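You operate a simulated robot arm through the tools that you are given. There is no shell and no other tool.

The job below is to be done with a simulated robot arm. You get a single attempt, and the scene is never put back.

JOB
Drain the basket on the pan, then dry its die on the block; shut the tank. Set down upright: grey enamelling die. Where these are worked on the way, their far stop is far enough and under half their travel is too little: lid of the wash tank.

Only the result counts: the job must be done as asked and must still hold three seconds after the hand-in. Knocking over, shifting, dropping, spilling or breaking anything else fails it. Lids that push on must go on centred and level and be pressed home; caps that screw on are set level and turned clockwise until they are tight.

ROBOT AND FRAMES
A 7-joint arm with a two-finger parallel gripper, fixed in place. Base frame: the origin is on the floor under the middle of its stand, x ahead of it, y to its left, z up. Readings come in m, rad, newtons and seconds.
It reaches about 1.058 m from its shoulder. Its first joint turns from -2.897 to 2.897 rad. Payload 4.4 kg.
Tool frame: the origin (TCP) lies between the finger pads and is the grasp point; the fingertips stand 0.023 m ahead of it; z points along the fingers, y is the line along which they close. Largest opening 0.094 m; finger width 0.038, thickness 0.01; the body of the gripper, 0.054 by 0.096 m, starts 0.039 m behind the TCP.
Orientation is that of the tool frame in the base frame, as a unit quaternion [x, y, z, w]. With the fingers straight down and closing along the base's y, the tool's x points along the base's -x, its y along +y and its z along -z.

CONTROLS
- The arm moves only by the tool drive_tool. Its argument "rows" is a list of rows, each a list of 3 entries, a list of its own where there are three numbers: the turn, a rotation vector about the tool's x, y, z in rad, then the shift along the tool's x, y, z in m, then the gripper command, from -1 (fully open) to 1 (shut), values between in proportion. In form: [[[wx, wy, wz], [dx, dy, dz], grip], ...]. A call has 1 to 20 rows; each row shifts and turns the commanded pose from where the row before left it, along the tool's axes as they then stand. A row lasts 0.2 s, in which the tool goes at most 0.05 m and 0.15 rad; a call with a longer step from one row to the next is refused whole, and so is a gripper value outside its range. Where a pose cannot be reached the arm comes as near as it can. A force on the tool above 90 N (or 10 N above the force at the start of the call, whichever is more), or a blocked arm, ends the call early, and 0.2 s more pass. The fingers move at their own pace (about 0.108 m/s each) and stop on an object; they squeeze with about 25 N. The grip force told is the motor's: it shows also when the fingers shut on nothing. Time passes only in rows, and 0.2 s behind the last, so rows that do not move let the fingers close. It gives the time, the measured TCP pose, the force on the tool (base axes), the opening and the grip force at its end, in the units of the frame above (readings bear some noise), with the torque about the TCP (base axes, N m) and any sound that the robot's microphone picked up, and new pictures: "views" is both (left out), scene, wrist or none.
- Cameras (640 x 400 px; columns grow to the right, rows downward): "scene" is fixed at [0.0511, -0.4995, 1.6156]; the picture's right is [-0.00, -1.00, 0.00], its down [-0.82, 0.00, -0.58] and it looks along [0.58, -0.00, -0.82] (base axes); focal length 235 px, centre (320, 200). "wrist" rides on the gripper at [0.086, 0.016, -0.075] in the tool frame; the picture's right is [-0.18, 0.98, 0.00], its down [-0.58, -0.11, -0.81] and it looks along [-0.79, -0.15, 0.59] (tool axes); focal length 243 px, centre (320, 200). There is no depth. A picture from a camera that has moved, and an enlarged one, comes with that camera's place and axes in the base frame and with its lens.
- enlarge(camera, box): a new picture of the part [left, top, right, bottom] of that camera's present view, enlarged. No time passes.
- finish_job(): hands the job in; it is judged then, once.

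Nothing tells you positions but the pictures and the camera data. Unless the task says otherwise, let go and move clear before handing in.

The tools are called after "Request:" by a JSON object that holds its "api" and its "payload". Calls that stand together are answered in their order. drive_tool: Moves the arm, as the interface text tells. Its arguments: {"type":"object","properties":{"rows":{"type":"array"},"views":{"type":"string","enum":["both","scene","wrist","none"]}},"required":["rows"]} The other tools are called the same way: enlarge (camera, box) takes an enlarged picture of a part of a camera's view; finish_job () hands the job in.

At the start:

```text
clock: 0.0
tcp_pos: [0.4643, -0.3568, 1.2772]
orientation: [0.0, 1.0, 0.0, 0.001]
contact_force: [0.4, 0.2, 0.4]
ft_torque: [-0.01, -0.03, -0.02]
finger_gap: 0.0943
grip_force: 0.2
```

scene: 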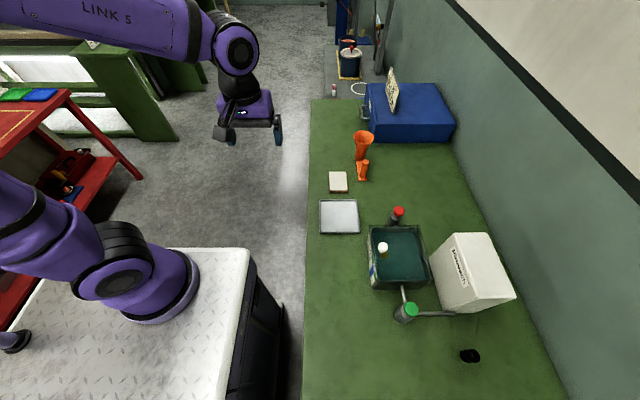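
wrist: 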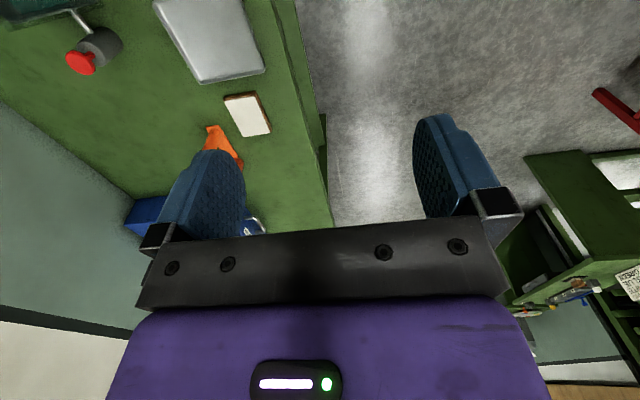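

I see a green bench to the robot's right with a wash tank (teal, with a white-knobbed handle inside), a grey pan, a small white block, and red and green knobs. I'll enlarge those parts before moving anything.

Request:
{"api": "enlarge", "payload": {"camera": "scene", "box": [340, 190, 540, 330]}}

Request:
{"api": "enlarge", "payload": {"camera": "scene", "box": [300, 110, 440, 240]}}

Request:
{"api": "enlarge", "payload": {"camera": "scene", "box": [360, 195, 440, 300]}}

Request:
{"api": "enlarge", "payload": {"camera": "wrist", "box": [0, 0, 320, 200]}}

```text
2.86 times, centred on (440, 260) of scene
camera zoom: at [0.0511, -0.4995, 1.6156], right [0.0, -1.0, 0.0], down [-0.82, 0.0, -0.58], along [0.58, 0.0, -0.82], focal length 670 px, centre (-23, 29)
```

zoom: 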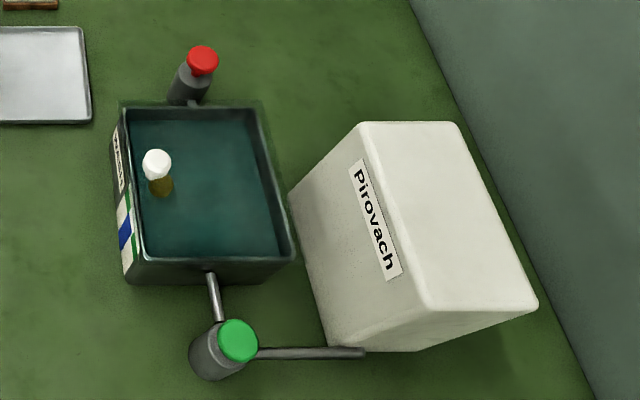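

```text
3.08 times, centred on (370, 175) of scene
camera zoom: at [0.0511, -0.4995, 1.6156], right [0.0, -1.0, 0.0], down [-0.82, 0.0, -0.58], along [0.58, 0.0, -0.82], focal length 722 px, centre (166, 277)
```

zoom: 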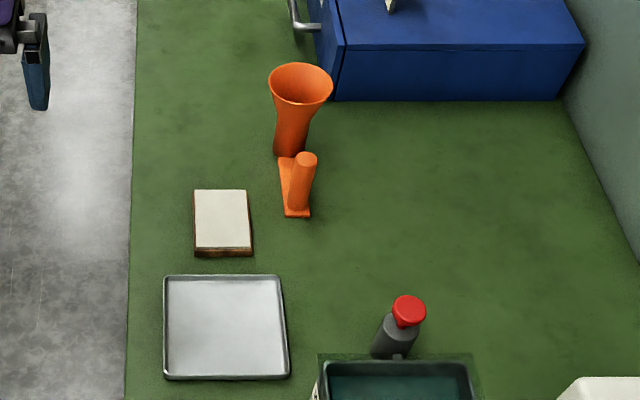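

```text
3.81 times, centred on (400, 248) of scene
camera zoom: at [0.0511, -0.4995, 1.6156], right [0.0, -1.0, 0.0], down [-0.82, 0.0, -0.58], along [0.58, 0.0, -0.82], focal length 894 px, centre (15, 19)
```

zoom: 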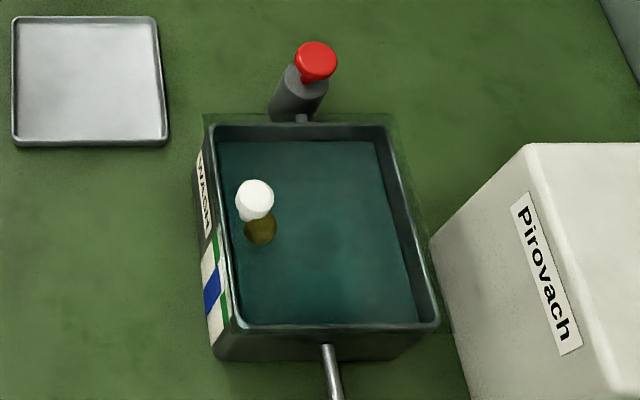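

```text
2.00 times, centred on (160, 100) of wrist
camera zoom: at [0.3777, -0.341, 1.3528], right [0.18, 0.98, 0.0], down [0.58, -0.11, 0.81], along [0.79, -0.15, -0.59], focal length 485 px, centre (640, 400)
```

zoom: 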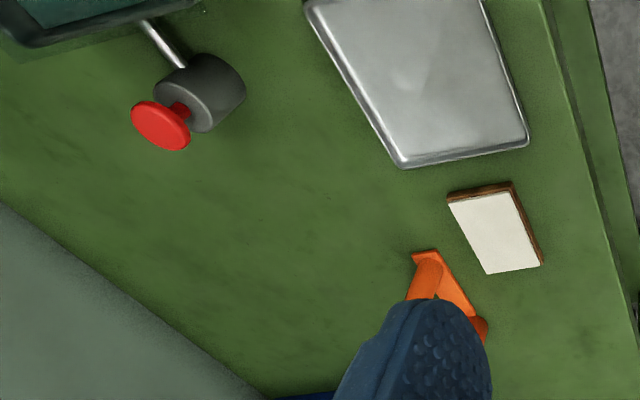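

The tank's lid isn't obvious yet, and the red and green knobs sit on posts next to the tank. I'll move the wrist camera over for a closer look, staying high and clear of everything.

Request:
{"api": "drive_tool", "payload": {"rows": [[[0, 0, 0], [0.027, -0.031, 0.004], -1], [[0, 0, 0], [0.027, -0.031, 0.004], -1], [[0, 0, 0], [0.027, -0.031, 0.004], -1], [[0, 0, 0], [0.027, -0.031, 0.004], -1], [[0, 0, 0], [0.027, -0.031, 0.004], -1], [[0, 0, 0], [0.027, -0.031, 0.004], -1], [[0, 0, 0], [0.027, -0.031, 0.004], -1], [[0, 0, 0], [0.027, -0.031, 0.004], -1]]}}

```text
clock: 1.8
tcp_pos: [0.2495, -0.6033, 1.2458]
orientation: [0.001, 1.0, 0.0, 0.0]
contact_force: [0.6, 0.6, 1.0]
ft_torque: [-0.04, 0.01, -0.01]
finger_gap: 0.0941
grip_force: 0.1
camera wrist: at [0.1633, -0.5864, 1.3185], right [0.18, 0.98, 0.0], down [0.58, -0.11, 0.81], along [0.79, -0.15, -0.59], focal length 243 px, centre (320, 200)
```

scene: 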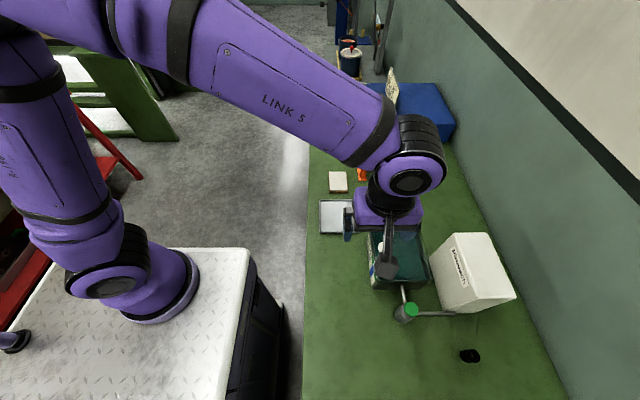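
wrist: 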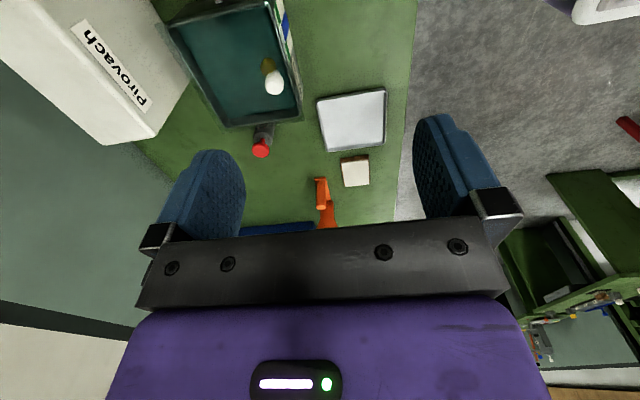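

Request:
{"api": "enlarge", "payload": {"camera": "wrist", "box": [150, 0, 310, 160]}}

Request:
{"api": "enlarge", "payload": {"camera": "wrist", "box": [290, 70, 410, 230]}}

```text
2.50 times, centred on (230, 80) of wrist
camera zoom: at [0.1633, -0.5864, 1.3185], right [0.18, 0.98, 0.0], down [0.58, -0.11, 0.81], along [0.79, -0.15, -0.59], focal length 606 px, centre (545, 500)
```

zoom: 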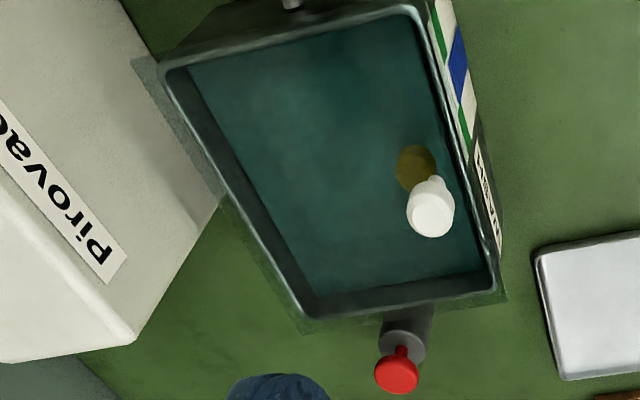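

```text
2.50 times, centred on (350, 150) of wrist
camera zoom: at [0.1633, -0.5864, 1.3185], right [0.18, 0.98, 0.0], down [0.58, -0.11, 0.81], along [0.79, -0.15, -0.59], focal length 606 px, centre (245, 325)
```

zoom: 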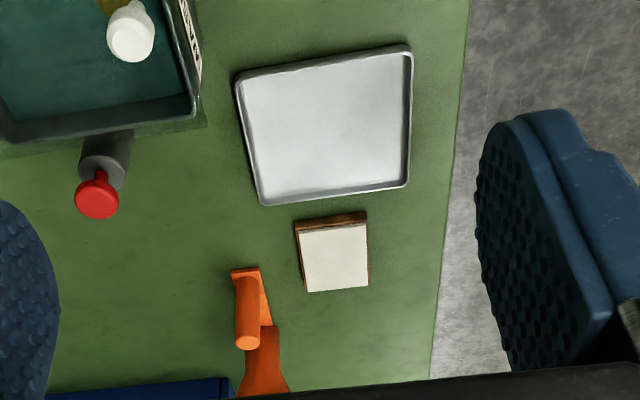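

The tank is open, filled with teal liquid, and a white knob stands up from it, which is probably the basket's handle. I'll turn the tool so the wrist camera sees the tank and its labels from the robot side.

Request:
{"api": "drive_tool", "payload": {"rows": [[[0, 0, 0], [-0.027, 0.017, 0.017], -1], [[0, 0, 0], [-0.027, 0.017, 0.017], -1], [[0, 0, 0], [-0.027, 0.017, 0.017], -1], [[0, 0, 0.143], [0, 0, 0], -1], [[0, 0, 0.143], [0, 0, 0], -1], [[0, 0, 0.143], [0, 0, 0], -1], [[0, 0, 0.143], [0, 0, 0], -1], [[0, 0, 0.143], [0, 0, 0], -1], [[0, 0, 0.143], [0, 0, 0], -1], [[0, 0, 0.143], [0, 0, 0], -1], [[0, 0, 0.143], [0, 0, 0], -1], [[0, 0, 0.143], [0, 0, 0], -1], [[0, 0, 0.143], [0, 0, 0], -1], [[0, 0, 0.141], [0, 0, 0], -1]]}}

```text
clock: 4.8
tcp_pos: [0.3298, -0.5535, 1.1954]
orientation: [0.708, 0.707, 0.0, 0.0]
contact_force: [0.4, -0.1, 0.2]
ft_torque: [0.04, -0.02, 0.0]
finger_gap: 0.0942
grip_force: 0.1
camera wrist: at [0.3451, -0.4675, 1.2699], right [0.98, -0.19, 0.0], down [-0.11, -0.58, 0.81], along [-0.15, -0.79, -0.59], focal length 243 px, centre (320, 200)
```

scene: 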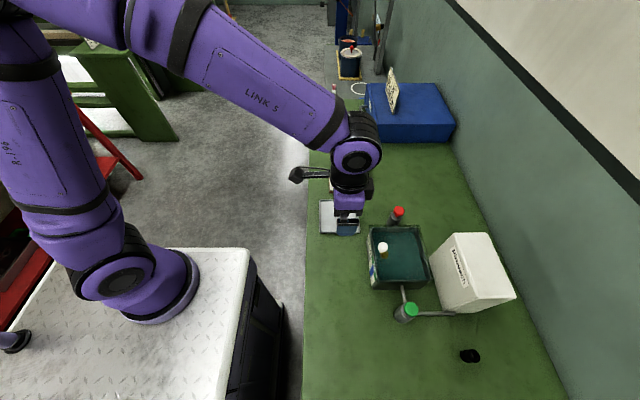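
wrist: 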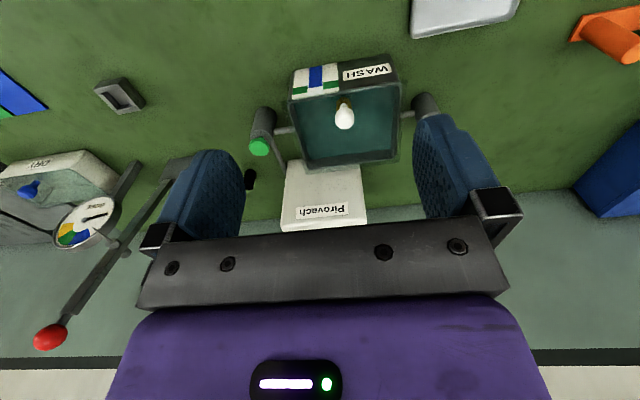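

Request:
{"api": "enlarge", "payload": {"camera": "wrist", "box": [230, 40, 450, 240]}}

Request:
{"api": "enlarge", "payload": {"camera": "wrist", "box": [0, 50, 200, 360]}}

Request:
{"api": "enlarge", "payload": {"camera": "wrist", "box": [280, 50, 420, 140]}}

```text
2.00 times, centred on (340, 140) of wrist
camera zoom: at [0.3451, -0.4675, 1.2699], right [0.98, -0.19, 0.0], down [-0.11, -0.58, 0.81], along [-0.15, -0.79, -0.59], focal length 485 px, centre (280, 320)
```

zoom: 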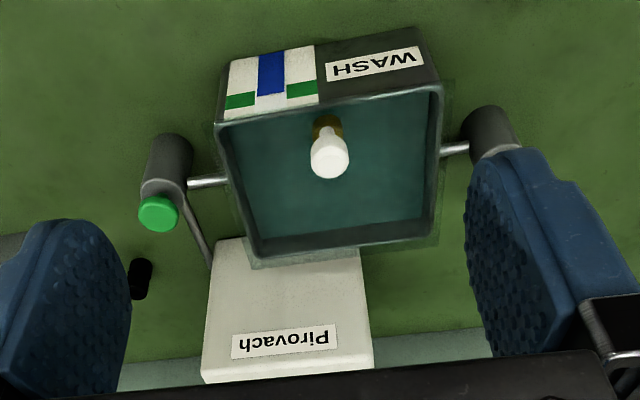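

```text
1.29 times, centred on (100, 205) of wrist
camera zoom: at [0.3451, -0.4675, 1.2699], right [0.98, -0.19, 0.0], down [-0.11, -0.58, 0.81], along [-0.15, -0.79, -0.59], focal length 313 px, centre (604, 194)
```

zoom: 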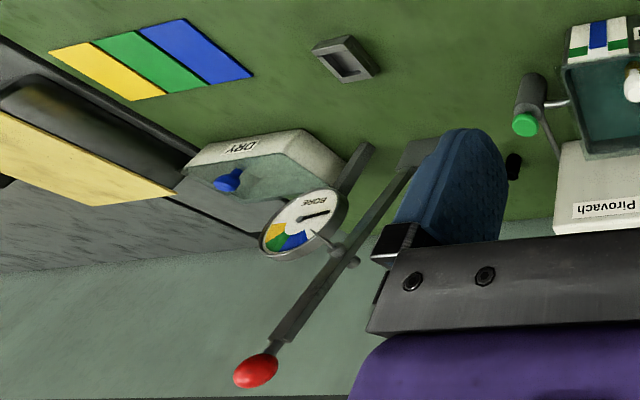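

```text
4.44 times, centred on (350, 95) of wrist
camera zoom: at [0.3451, -0.4675, 1.2699], right [0.98, -0.19, 0.0], down [-0.11, -0.58, 0.81], along [-0.15, -0.79, -0.59], focal length 1078 px, centre (187, 667)
```

zoom: 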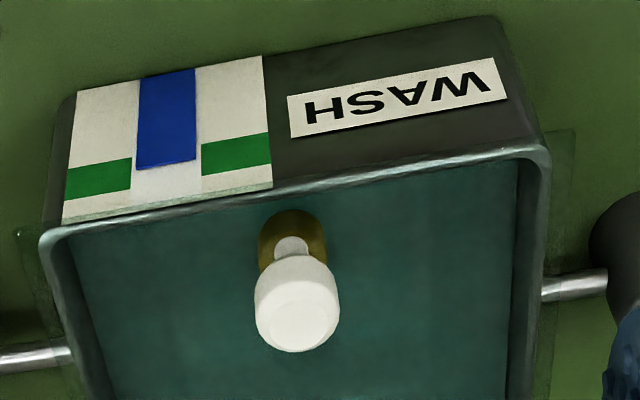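

There is a thin translucent sheet over the tank that looks like a glass lid, possibly with the white knob on it. I'll lower the camera for a closer look.

Request:
{"api": "drive_tool", "payload": {"rows": [[[0, 0, 0], [0, 0, 0.048], -1], [[0, 0, 0], [0, 0, 0.048], -1], [[0, 0, 0], [0, 0, 0.04], -1]], "views": "wrist"}}

Request:
{"api": "enlarge", "payload": {"camera": "wrist", "box": [210, 60, 440, 240]}}

Request:
{"api": "enlarge", "payload": {"camera": "wrist", "box": [270, 80, 410, 180]}}

```text
clock: 5.6
tcp_pos: [0.3332, -0.5518, 1.0606]
orientation: [0.707, 0.707, -0.001, 0.0]
contact_force: [0.2, 1.4, -0.5]
ft_torque: [-0.07, 0.02, 0.0]
finger_gap: 0.094
grip_force: 0.0
camera wrist: at [0.3488, -0.4653, 1.1355], right [0.98, -0.18, 0.0], down [-0.11, -0.58, 0.81], along [-0.15, -0.79, -0.59], focal length 243 px, centre (320, 200)
```

wrist: 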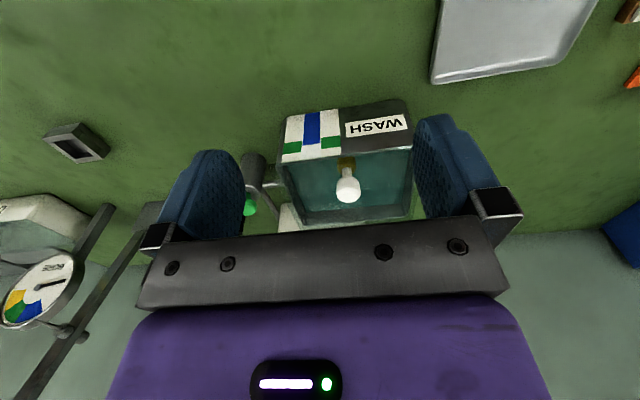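

```text
2.22 times, centred on (325, 150) of wrist
camera zoom: at [0.3488, -0.4653, 1.1355], right [0.98, -0.18, 0.0], down [-0.11, -0.58, 0.81], along [-0.15, -0.79, -0.59], focal length 539 px, centre (309, 311)
```

zoom: 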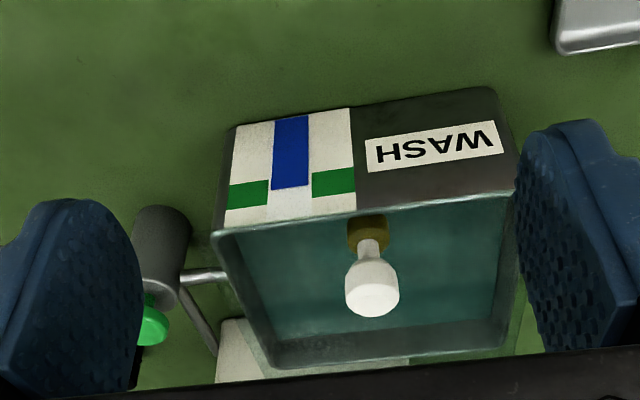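

```text
4.00 times, centred on (340, 130) of wrist
camera zoom: at [0.3488, -0.4653, 1.1355], right [0.98, -0.18, 0.0], down [-0.11, -0.58, 0.81], along [-0.15, -0.79, -0.59], focal length 970 px, centre (240, 480)
```

zoom: 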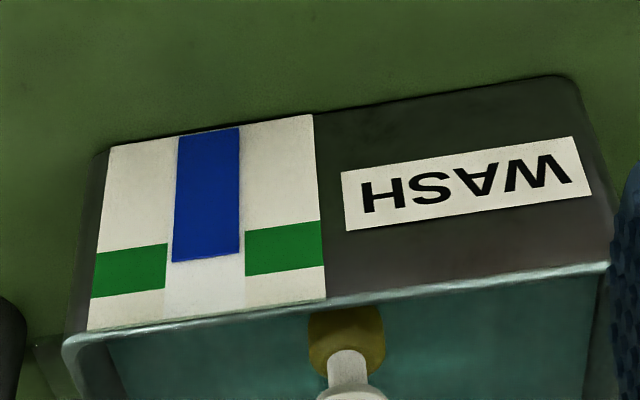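

Request:
{"api": "enlarge", "payload": {"camera": "scene", "box": [380, 215, 440, 255]}}

Request:
{"api": "enlarge", "payload": {"camera": "scene", "box": [360, 255, 440, 305]}}

Request:
{"api": "enlarge", "payload": {"camera": "wrist", "box": [270, 150, 430, 240]}}

```text
10.00 times, centred on (410, 235) of scene
camera zoom: at [0.0511, -0.4995, 1.6156], right [0.0, -1.0, 0.0], down [-0.82, 0.0, -0.58], along [0.58, 0.0, -0.82], focal length 2347 px, centre (-580, -150)
```

zoom: 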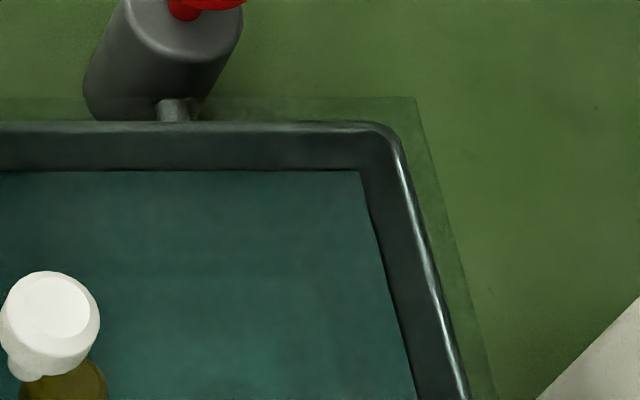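

```text
8.00 times, centred on (400, 280) of scene
camera zoom: at [0.0511, -0.4995, 1.6156], right [0.0, -1.0, 0.0], down [-0.82, 0.0, -0.58], along [0.58, 0.0, -0.82], focal length 1877 px, centre (-320, -440)
```

zoom: 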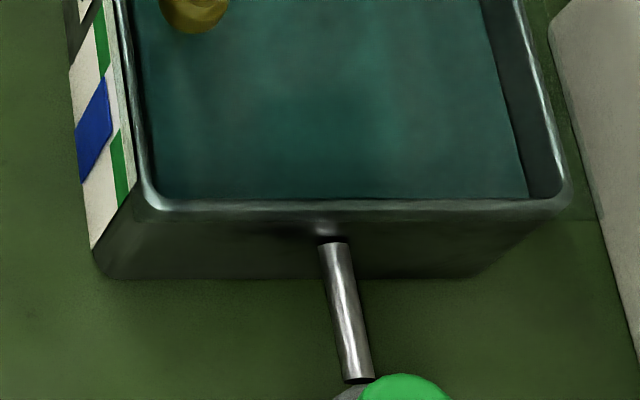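

```text
4.00 times, centred on (350, 195) of wrist
camera zoom: at [0.3488, -0.4653, 1.1355], right [0.98, -0.18, 0.0], down [-0.11, -0.58, 0.81], along [-0.15, -0.79, -0.59], focal length 970 px, centre (200, 220)
```

zoom: 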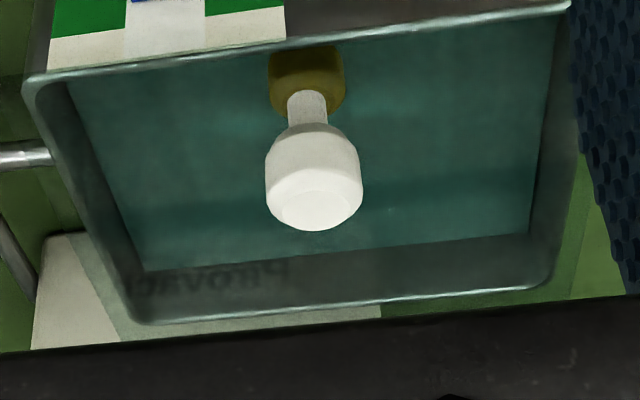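

There is a clear glass lid on the tank: it mirrors the "Pirovach" text, and the white knob sits near its front edge, so the hinge is probably at the back. The knob top is at about (0.340, -0.687, 0.966). I'll go above it and check the alignment.

Request:
{"api": "drive_tool", "payload": {"rows": [[[0, 0, 0], [-0.045, 0.0023, 0.003], -1], [[0, 0, 0], [-0.045, 0.0023, 0.003], -1], [[0, 0, 0], [-0.045, 0.0023, 0.003], -1], [[0, 0, 0], [0, 0, 0], -1]]}}

Request:
{"api": "enlarge", "payload": {"camera": "wrist", "box": [200, 0, 460, 240]}}

```text
clock: 6.6
tcp_pos: [0.3355, -0.6883, 1.0516]
orientation: [0.707, 0.707, 0.0, -0.001]
contact_force: [0.1, 0.3, 0.3]
ft_torque: [-0.03, 0.0, -0.01]
finger_gap: 0.094
grip_force: 0.0
camera wrist: at [0.3517, -0.6014, 1.126], right [0.98, -0.18, 0.0], down [-0.11, -0.58, 0.81], along [-0.15, -0.79, -0.59], focal length 243 px, centre (320, 200)
```

scene: 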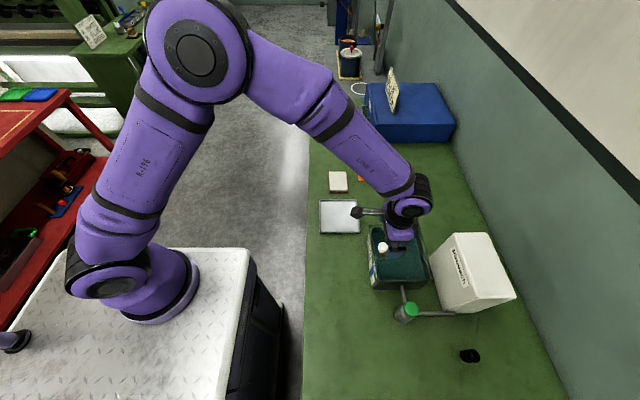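
wrist: 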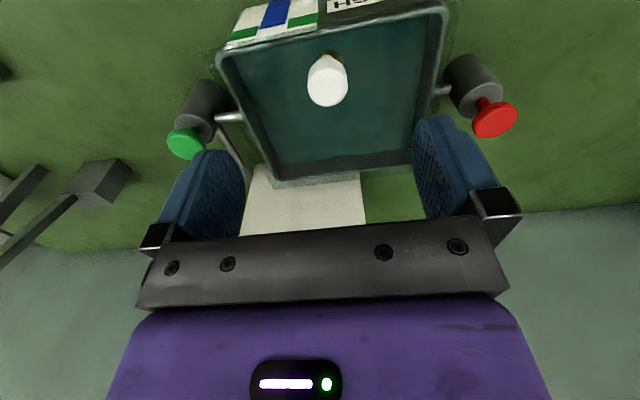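

```text
1.67 times, centred on (330, 120) of wrist
camera zoom: at [0.3517, -0.6014, 1.126], right [0.98, -0.18, 0.0], down [-0.11, -0.58, 0.81], along [-0.15, -0.79, -0.59], focal length 404 px, centre (303, 333)
```

zoom: 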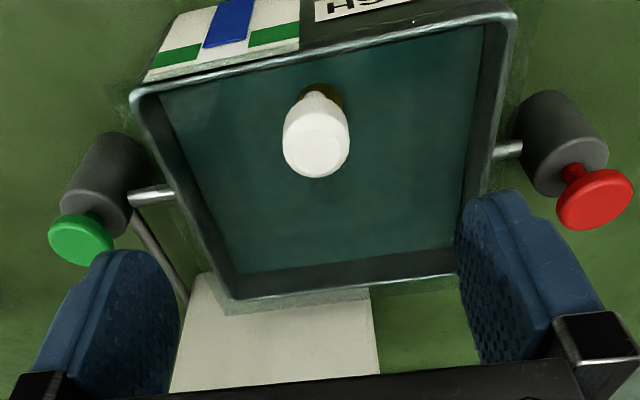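

The knob is at (0.3405, -0.689), nearly under the tool. I'll descend on it and close the fingers.

Request:
{"api": "drive_tool", "payload": {"rows": [[[0, 0, 0], [-0.0005, 0.0025, 0.032], -1], [[0, 0, 0], [-0.0005, 0.0025, 0.032], -1], [[0, 0, 0], [0, 0, 0.03], -1], [[0, 0, 0], [0, 0, 0], -1]]}}

Request:
{"api": "enlarge", "payload": {"camera": "scene", "box": [340, 190, 460, 300]}}

```text
clock: 7.6
tcp_pos: [0.3415, -0.69, 0.9562]
orientation: [0.707, 0.707, 0.0, 0.0]
contact_force: [0.3, -0.5, 0.2]
ft_torque: [0.0, 0.0, -0.02]
finger_gap: 0.094
grip_force: 0.1
camera wrist: at [0.3582, -0.604, 1.0315], right [0.98, -0.18, 0.0], down [-0.11, -0.58, 0.81], along [-0.15, -0.79, -0.59], focal length 243 px, centre (320, 200)
```

scene: 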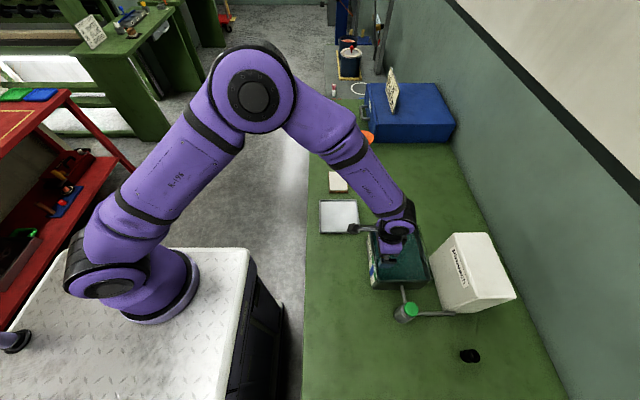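
wrist: 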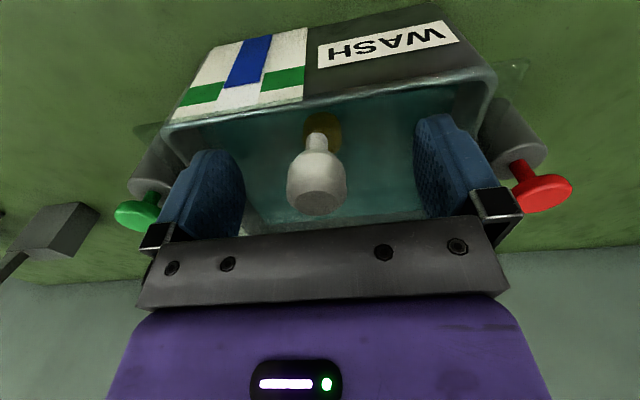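

```text
3.64 times, centred on (400, 245) of scene
camera zoom: at [0.0511, -0.4995, 1.6156], right [0.0, -1.0, 0.0], down [-0.82, 0.0, -0.58], along [0.58, 0.0, -0.82], focal length 853 px, centre (29, 36)
```

zoom: 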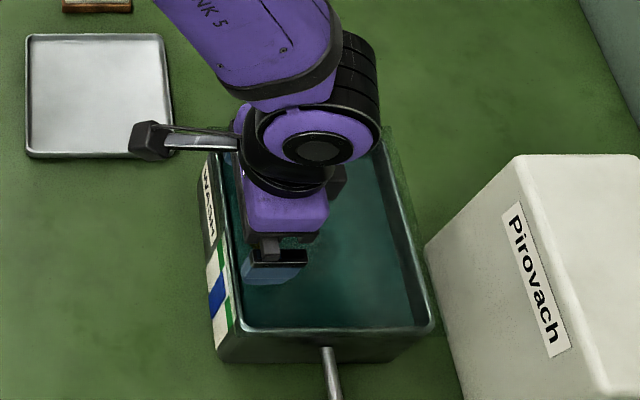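

Request:
{"api": "drive_tool", "payload": {"rows": [[[0, 0, 0], [0, 0, 0], 1], [[0, 0, 0], [0, 0, 0], 1], [[0, 0, 0], [0, 0, 0], 1]], "views": "wrist"}}

Request:
{"api": "enlarge", "payload": {"camera": "wrist", "box": [200, 60, 480, 240]}}

```text
clock: 8.4
tcp_pos: [0.3398, -0.6897, 0.9573]
orientation: [0.707, 0.707, 0.0, 0.0]
contact_force: [-11.3, 0.9, -0.8]
ft_torque: [0.24, -0.46, -0.08]
finger_gap: 0.0275
grip_force: 44.5
camera wrist: at [0.3568, -0.6042, 1.0318], right [0.98, -0.19, 0.0], down [-0.11, -0.58, 0.81], along [-0.15, -0.79, -0.59], focal length 243 px, centre (320, 200)
```

wrist: 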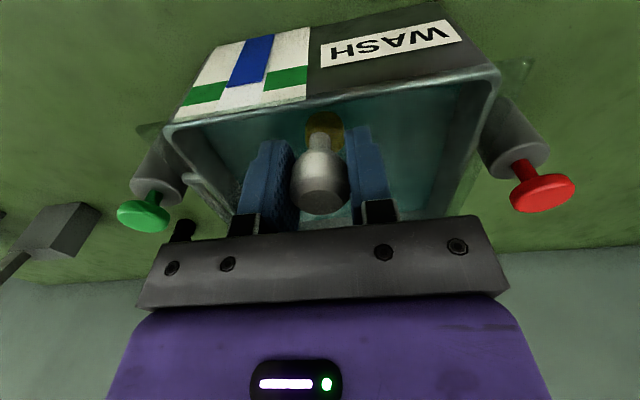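

```text
2.22 times, centred on (340, 150) of wrist
camera zoom: at [0.3568, -0.6042, 1.0318], right [0.98, -0.19, 0.0], down [-0.11, -0.58, 0.81], along [-0.15, -0.79, -0.59], focal length 539 px, centre (276, 311)
```

zoom: 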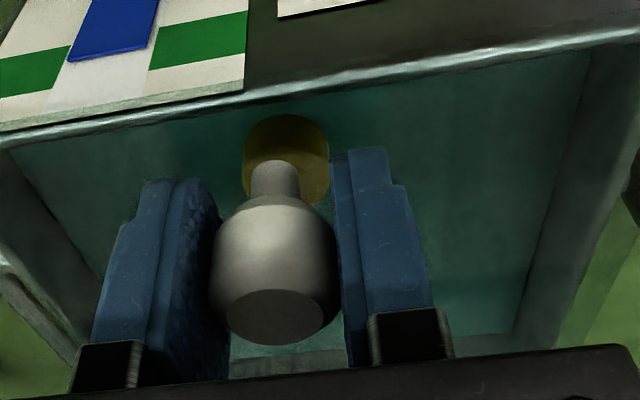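

The knob is held (27.5 mm). I'll relieve the side load and lift by a few millimetres to learn how the lid moves.

Request:
{"api": "drive_tool", "payload": {"rows": [[[0, 0, 0], [0, -0.0015, -0.003], 1], [[0, 0, 0], [0, 0, -0.004], 1], [[0, 0, 0], [0, 0, -0.003], 1]], "views": "wrist"}}

Request:
{"api": "enlarge", "payload": {"camera": "wrist", "box": [120, 40, 540, 240]}}

```text
clock: 9.2
tcp_pos: [0.3401, -0.6911, 0.9647]
orientation: [0.706, 0.708, 0.0, 0.0]
contact_force: [2.6, -20.1, -11.6]
ft_torque: [0.78, 0.37, 0.01]
finger_gap: 0.0275
grip_force: 44.7
camera wrist: at [0.3565, -0.6051, 1.0401], right [0.98, -0.18, 0.0], down [-0.11, -0.58, 0.81], along [-0.15, -0.79, -0.59], focal length 243 px, centre (320, 200)
```

wrist: 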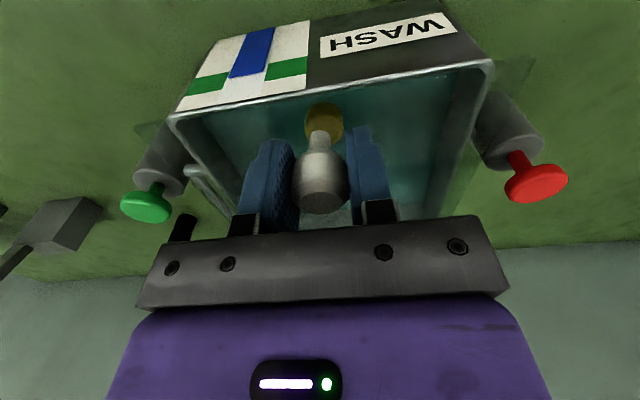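

```text
1.52 times, centred on (330, 140) of wrist
camera zoom: at [0.3565, -0.6051, 1.0401], right [0.98, -0.18, 0.0], down [-0.11, -0.58, 0.81], along [-0.15, -0.79, -0.59], focal length 370 px, centre (305, 291)
```

zoom: 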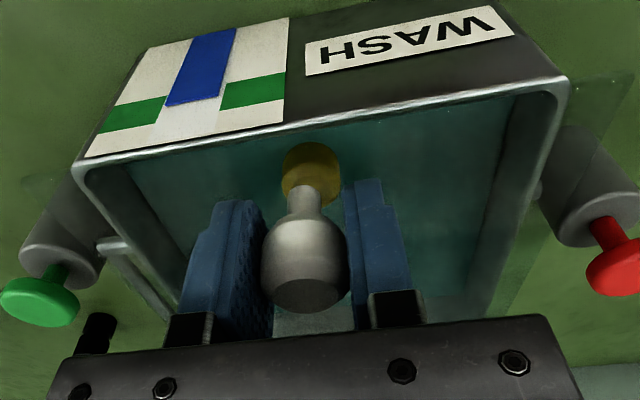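

The lid rose with a pull toward the back, so it is hinged along the tank's rear edge at about y = -0.83, z = 0.92. I'll follow the arc in small steps and let the knob pivot between the fingers.

Request:
{"api": "drive_tool", "payload": {"rows": [[[0, 0, 0], [-0.004, 0, -0.006], 1], [[0, 0, 0], [-0.004, 0, -0.009], 1], [[0, 0, 0], [-0.005, 0, -0.011], 1], [[0, 0, 0], [-0.0055, 0, -0.0107], 1]]}}

Request:
{"api": "enlarge", "payload": {"camera": "wrist", "box": [120, 0, 540, 240]}}

```text
clock: 10.2
tcp_pos: [0.3402, -0.7073, 1.0034]
orientation: [0.707, 0.708, 0.001, 0.0]
contact_force: [3.5, 20.2, 1.8]
ft_torque: [1.26, -0.36, -0.06]
finger_gap: 0.0279
grip_force: 44.7
camera wrist: at [0.3566, -0.6214, 1.0781], right [0.98, -0.18, 0.0], down [-0.11, -0.58, 0.81], along [-0.15, -0.79, -0.59], focal length 243 px, centre (320, 200)
```

scene: 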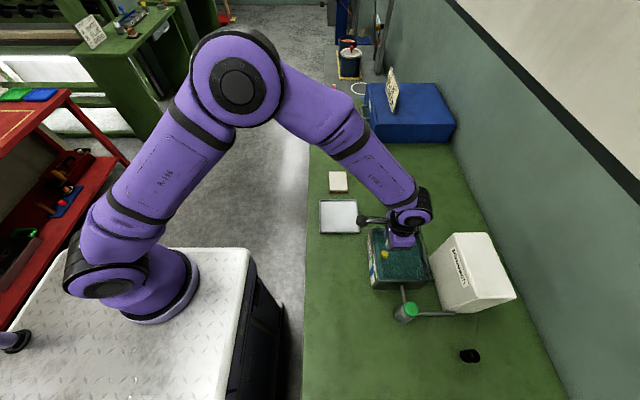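
wrist: 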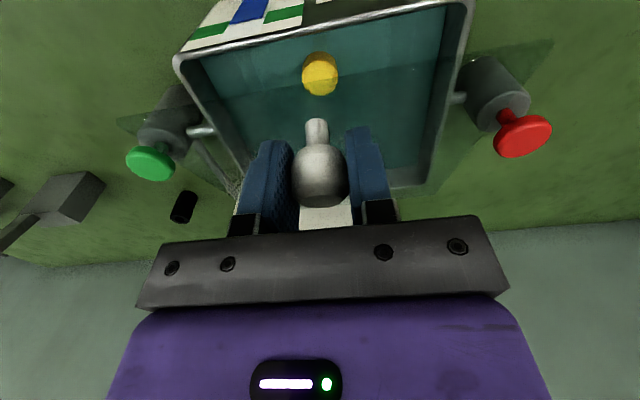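

```text
1.52 times, centred on (330, 120) of wrist
camera zoom: at [0.3566, -0.6214, 1.0781], right [0.98, -0.18, 0.0], down [-0.11, -0.58, 0.81], along [-0.15, -0.79, -0.59], focal length 370 px, centre (305, 322)
```

zoom: 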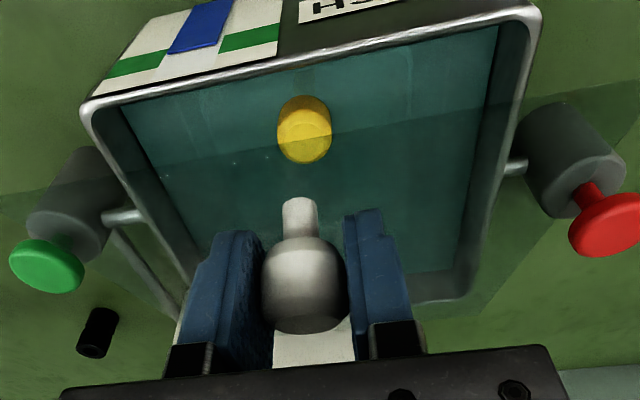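

The lid is coming up, and a yellow grip, probably the basket's, is visible beneath it. I'll keep following the arc.

Request:
{"api": "drive_tool", "payload": {"rows": [[[0, 0, 0], [-0.0064, 0, -0.0102], 1], [[0, 0, 0], [-0.008, 0, -0.01], 1], [[0, 0, 0], [-0.0088, 0, -0.0093], 1], [[0, 0, 0], [-0.0095, 0, -0.0084], 1]]}}

```text
clock: 11.2
tcp_pos: [0.34, -0.7414, 1.0411]
orientation: [0.707, 0.707, 0.0, 0.0]
contact_force: [0.1, 10.4, -1.7]
ft_torque: [1.31, -0.35, -0.19]
finger_gap: 0.0277
grip_force: 44.6
camera wrist: at [0.3566, -0.6554, 1.1156], right [0.98, -0.18, 0.0], down [-0.11, -0.58, 0.81], along [-0.15, -0.79, -0.59], focal length 243 px, centre (320, 200)
```

scene: 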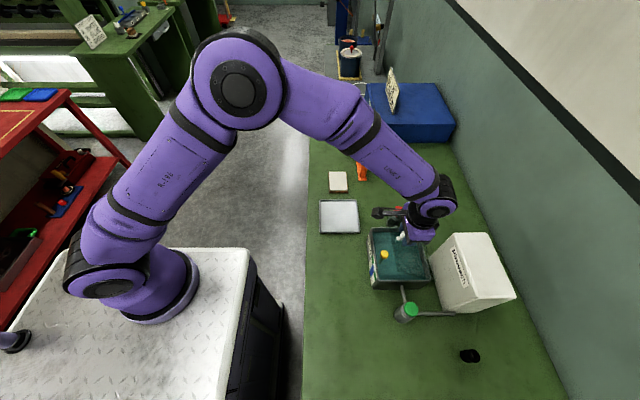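
wrist: 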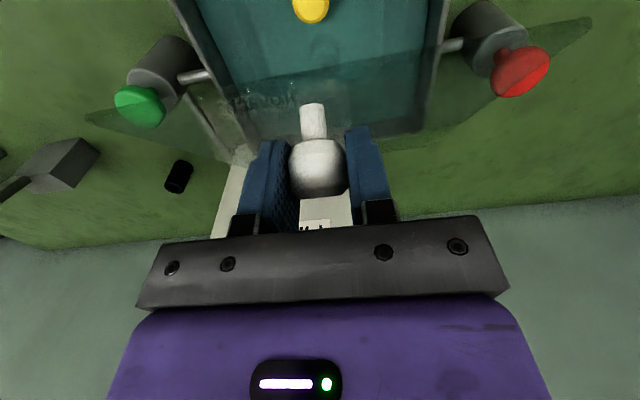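

Request:
{"api": "drive_tool", "payload": {"rows": [[[0, 0, 0], [-0.0098, 0, -0.0076], 1], [[0, 0, 0], [-0.0109, 0, -0.0067], 1], [[0, 0, 0], [-0.0115, 0, -0.0057], 1], [[0, 0, 0], [-0.0119, 0, -0.0047], 1], [[0, 0, 0], [-0.0122, 0, -0.0036], 1]]}}

```text
clock: 12.4
tcp_pos: [0.3405, -0.7977, 1.0698]
orientation: [0.708, 0.707, 0.001, -0.001]
contact_force: [9.3, 9.8, 1.2]
ft_torque: [1.31, -0.35, -0.44]
finger_gap: 0.0276
grip_force: 45.3
camera wrist: at [0.3564, -0.7107, 1.1445], right [0.98, -0.18, 0.0], down [-0.11, -0.58, 0.81], along [-0.15, -0.79, -0.59], focal length 243 px, centre (320, 200)
```

scene: 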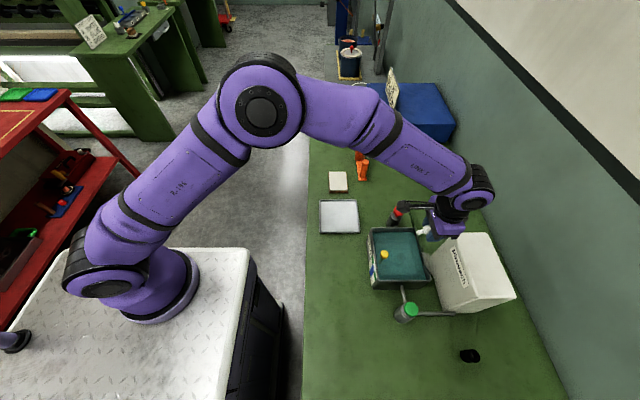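
wrist: 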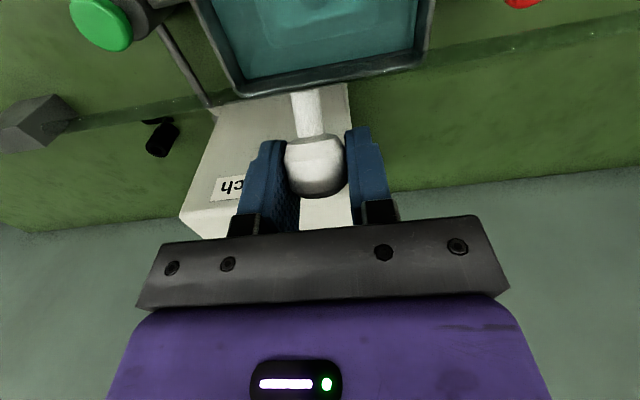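

Request:
{"api": "drive_tool", "payload": {"rows": [[[0, 0, 0], [-0.0126, 0, -0.0026], 1], [[0, 0, 0], [-0.0127, 0, -0.0014], 1], [[0, 0, 0], [-0.0128, 0, -0.0004], 1], [[0, 0, 0], [-0.0127, 0, 0.0008], 1]]}}

Request:
{"api": "enlarge", "payload": {"camera": "scene", "box": [360, 150, 540, 320]}}

```text
clock: 13.4
tcp_pos: [0.3398, -0.847, 1.0738]
orientation: [0.707, 0.708, -0.003, 0.002]
contact_force: [16.0, 5.2, 25.4]
ft_torque: [0.98, -0.07, -0.58]
finger_gap: 0.0275
grip_force: 45.4
camera wrist: at [0.3563, -0.7615, 1.1487], right [0.98, -0.18, 0.0], down [-0.11, -0.58, 0.81], along [-0.15, -0.8, -0.59], focal length 243 px, centre (320, 200)
```

scene: 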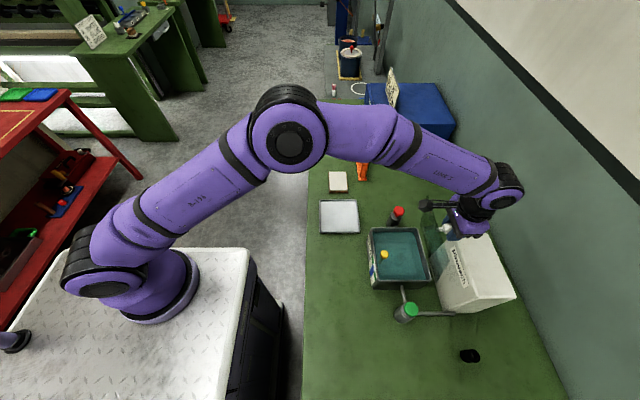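
wrist: 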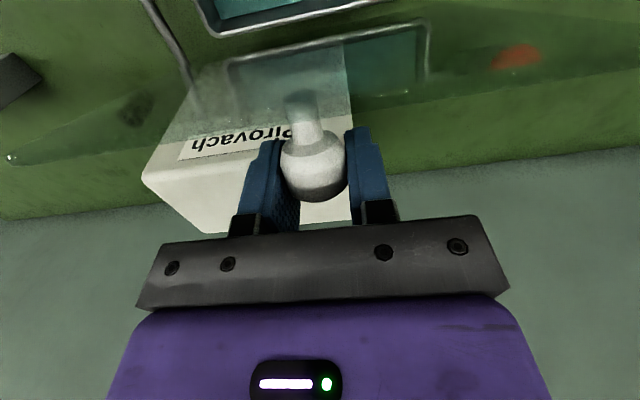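

```text
2.35 times, centred on (450, 235) of scene
camera zoom: at [0.0511, -0.4995, 1.6156], right [0.0, -1.0, 0.0], down [-0.82, 0.0, -0.58], along [0.58, 0.0, -0.82], focal length 552 px, centre (14, 118)
```

zoom: 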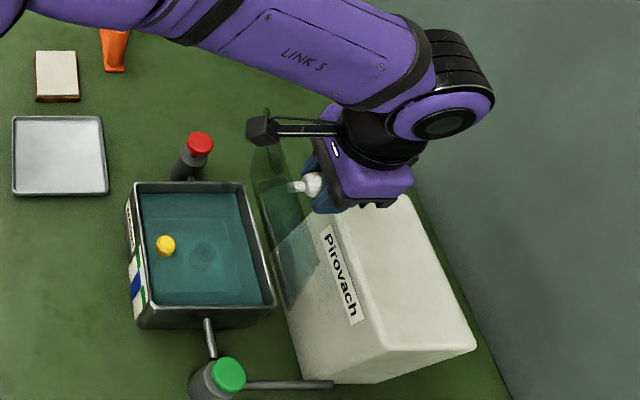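

Request:
{"api": "drive_tool", "payload": {"rows": [[[0, 0, 0], [-0.009, 0, 0.0], 1], [[0, 0, 0], [-0.009, 0, 0.0005], 1]]}}

Request:
{"api": "enlarge", "payload": {"camera": "scene", "box": [400, 190, 520, 300]}}

```text
clock: 14.0
tcp_pos: [0.3401, -0.8653, 1.0718]
orientation: [0.707, 0.707, 0.0, 0.0]
contact_force: [11.9, 6.6, 15.2]
ft_torque: [1.35, -0.05, -0.54]
finger_gap: 0.027
grip_force: 45.2
camera wrist: at [0.3565, -0.7786, 1.1461], right [0.98, -0.18, 0.0], down [-0.11, -0.58, 0.81], along [-0.15, -0.79, -0.59], focal length 243 px, centre (320, 200)
```

scene: 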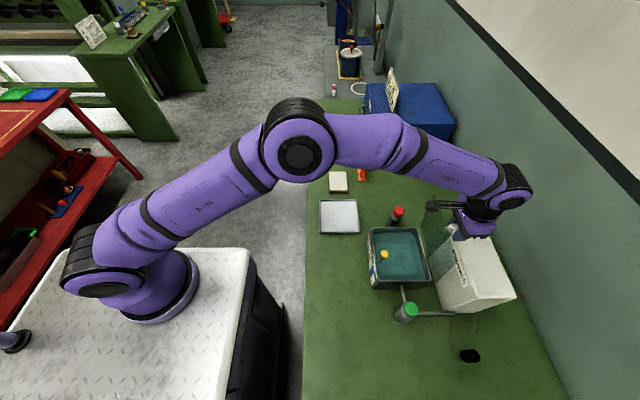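
wrist: 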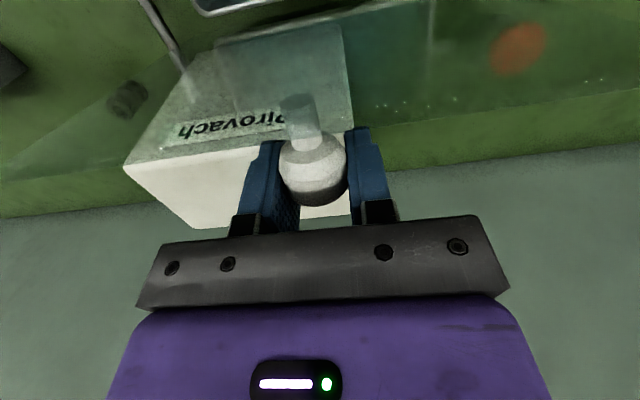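

```text
3.64 times, centred on (460, 245) of scene
camera zoom: at [0.0511, -0.4995, 1.6156], right [0.0, -1.0, 0.0], down [-0.82, 0.0, -0.58], along [0.58, 0.0, -0.82], focal length 853 px, centre (-189, 36)
```

zoom: 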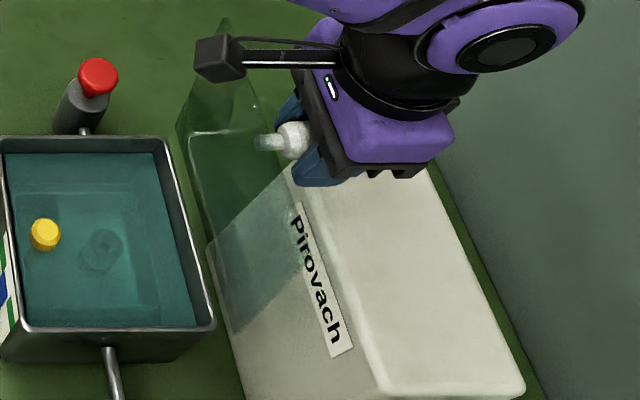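

The lid is just past vertical, and the submerged basket with a ring-shaped die inside is now visible. I'll push a little further until I feel the far stop.

Request:
{"api": "drive_tool", "payload": {"rows": [[[0, 0, 0], [-0.009, 0, 0.002], 1], [[0, 0, 0], [-0.009, 0, 0.003], 1]], "views": "wrist"}}

```text
clock: 14.6
tcp_pos: [0.3392, -0.8844, 1.0675]
orientation: [0.707, 0.708, 0.0, 0.0]
contact_force: [11.1, 5.5, 6.1]
ft_torque: [1.08, 0.01, -0.46]
finger_gap: 0.0269
grip_force: 45.6
camera wrist: at [0.3565, -0.7977, 1.1419], right [0.98, -0.18, 0.0], down [-0.11, -0.58, 0.81], along [-0.15, -0.79, -0.59], focal length 243 px, centre (320, 200)
```

wrist: 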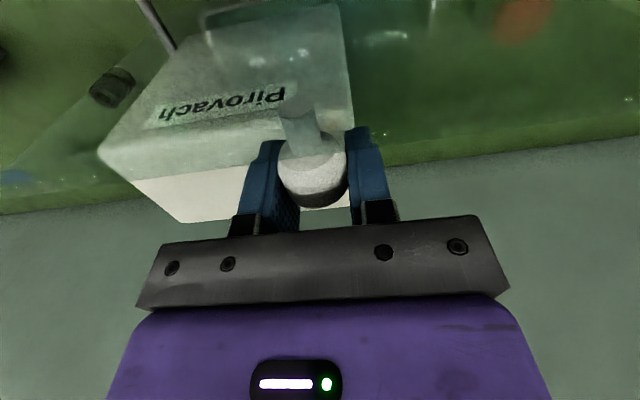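

Request:
{"api": "drive_tool", "payload": {"rows": [[[0, 0, 0], [-0.007, 0, 0.003], 1], [[0, 0, 0], [-0.006, 0, 0.003], 1]], "views": "both"}}

Request:
{"api": "enlarge", "payload": {"camera": "scene", "box": [400, 190, 520, 300]}}

```text
clock: 15.2
tcp_pos: [0.3402, -0.8956, 1.063]
orientation: [0.707, 0.707, -0.002, 0.001]
contact_force: [11.7, 2.8, 19.1]
ft_torque: [1.26, 0.06, -0.6]
finger_gap: 0.0272
grip_force: 45.3
camera wrist: at [0.3564, -0.8102, 1.1375], right [0.98, -0.18, 0.0], down [-0.11, -0.58, 0.81], along [-0.15, -0.79, -0.59], focal length 243 px, centre (320, 200)
```

scene: 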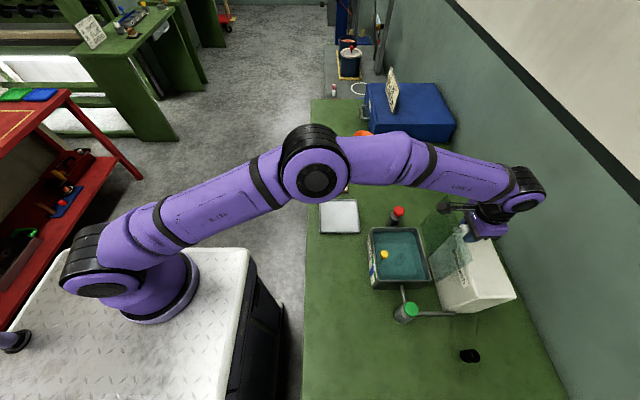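
wrist: 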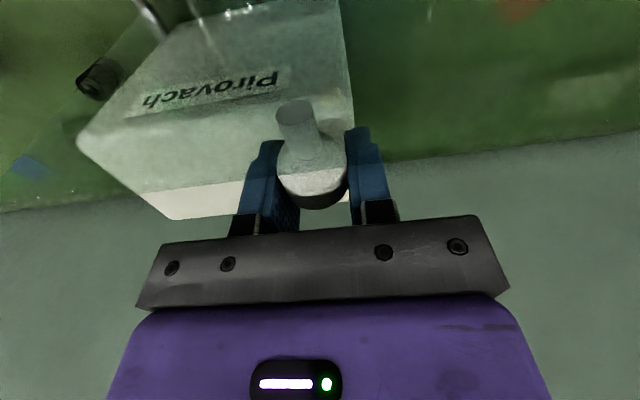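

```text
3.64 times, centred on (460, 245) of scene
camera zoom: at [0.0511, -0.4995, 1.6156], right [0.0, -1.0, 0.0], down [-0.82, 0.0, -0.58], along [0.58, 0.0, -0.82], focal length 853 px, centre (-189, 36)
```

zoom: 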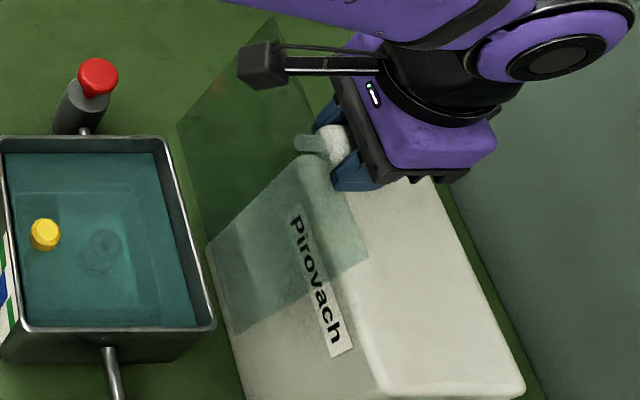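

Request:
{"api": "drive_tool", "payload": {"rows": [[[0, 0, 0], [-0.005, 0, 0.001], 1], [[0, 0, 0], [-0.005, 0, 0.002], 1]], "views": "wrist"}}

```text
clock: 15.8
tcp_pos: [0.3391, -0.9067, 1.0589]
orientation: [0.706, 0.708, 0.0, 0.001]
contact_force: [10.9, 3.2, 11.2]
ft_torque: [1.19, 0.12, -0.44]
finger_gap: 0.0269
grip_force: 45.0
camera wrist: at [0.3564, -0.8206, 1.1333], right [0.98, -0.18, 0.0], down [-0.11, -0.58, 0.81], along [-0.15, -0.79, -0.59], focal length 243 px, centre (320, 200)
```

wrist: 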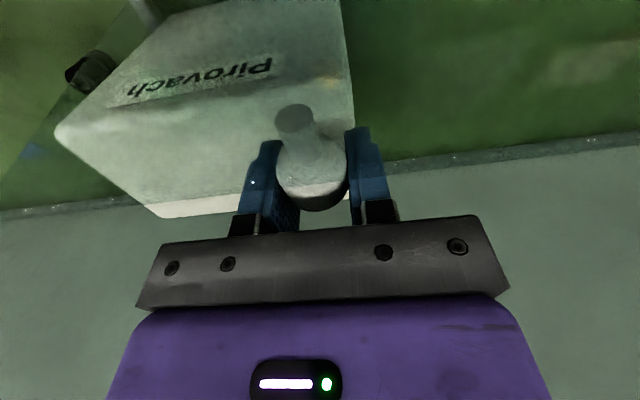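

Request:
{"api": "drive_tool", "payload": {"rows": [[[0, 0, 0], [-0.004, 0, 0.0015], 1], [[0, 0, 0], [0, 0, 0], 1]], "views": "wrist"}}

```text
clock: 16.4
tcp_pos: [0.3406, -0.9111, 1.0571]
orientation: [0.706, 0.708, -0.001, -0.001]
contact_force: [12.6, 6.0, 3.9]
ft_torque: [1.22, 0.16, -0.52]
finger_gap: 0.0272
grip_force: 45.3
camera wrist: at [0.3564, -0.8248, 1.1315], right [0.98, -0.18, 0.0], down [-0.11, -0.58, 0.81], along [-0.15, -0.79, -0.59], focal length 243 px, centre (320, 200)
```

wrist: 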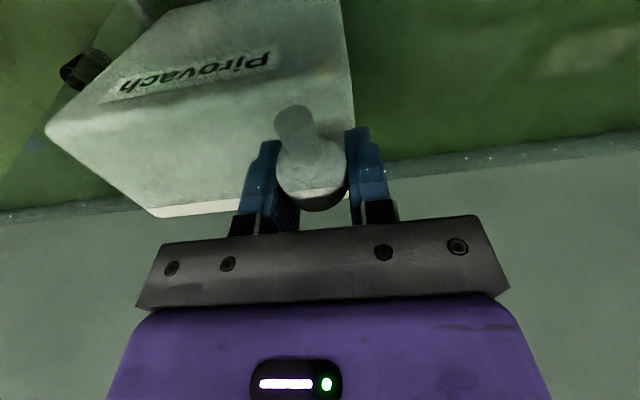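

The lid is about 108° open, well past vertical, with little resistance and just short of the box. I'll open the fingers gently and see where it settles.

Request:
{"api": "drive_tool", "payload": {"rows": [[[0, 0, 0], [0, 0, 0], 0.3], [[0, 0, 0], [0, 0, 0], 0.2], [[0, 0, 0], [0, 0, 0], 0.0], [[0, 0, 0], [0, 0, 0], -0.3]]}}

Request:
{"api": "enlarge", "payload": {"camera": "scene", "box": [400, 190, 520, 300]}}

```text
clock: 17.4
tcp_pos: [0.3388, -0.9118, 1.0568]
orientation: [0.707, 0.707, 0.0, 0.001]
contact_force: [-0.6, 0.0, 0.0]
ft_torque: [-0.02, 0.01, 0.0]
finger_gap: 0.0611
grip_force: 0.3
camera wrist: at [0.3556, -0.8254, 1.1317], right [0.98, -0.18, 0.0], down [-0.11, -0.58, 0.81], along [-0.15, -0.79, -0.59], focal length 243 px, centre (320, 200)
```

scene: 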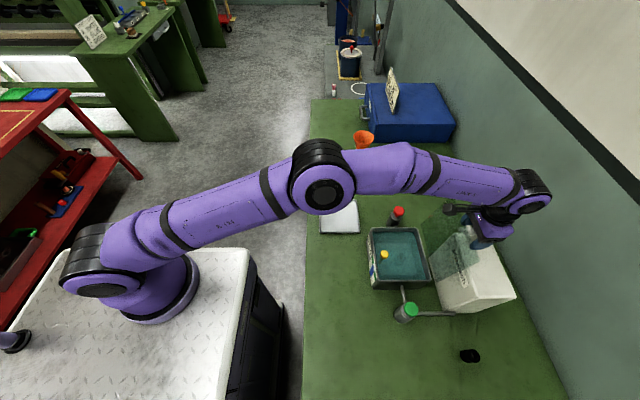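
wrist: 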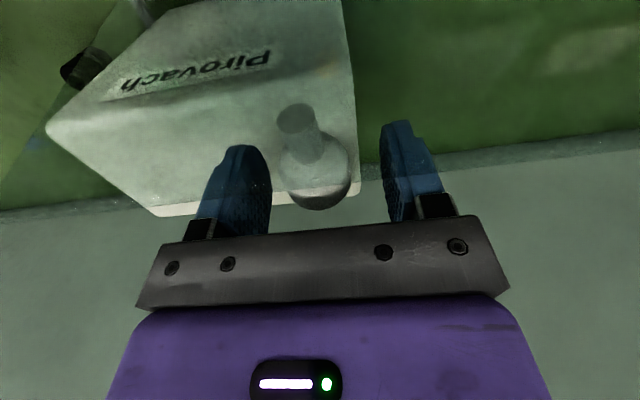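

```text
3.64 times, centred on (460, 245) of scene
camera zoom: at [0.0511, -0.4995, 1.6156], right [0.0, -1.0, 0.0], down [-0.82, 0.0, -0.58], along [0.58, 0.0, -0.82], focal length 853 px, centre (-189, 36)
```

zoom: 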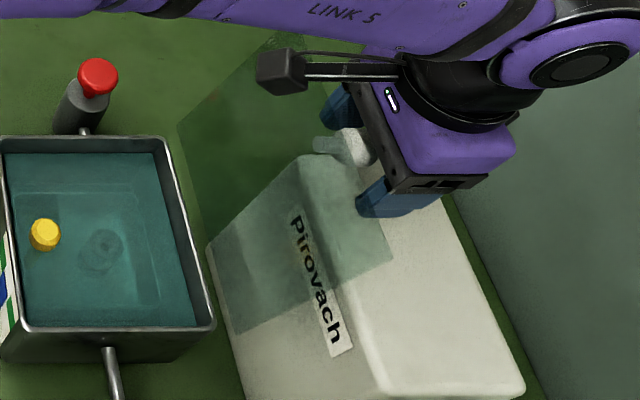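

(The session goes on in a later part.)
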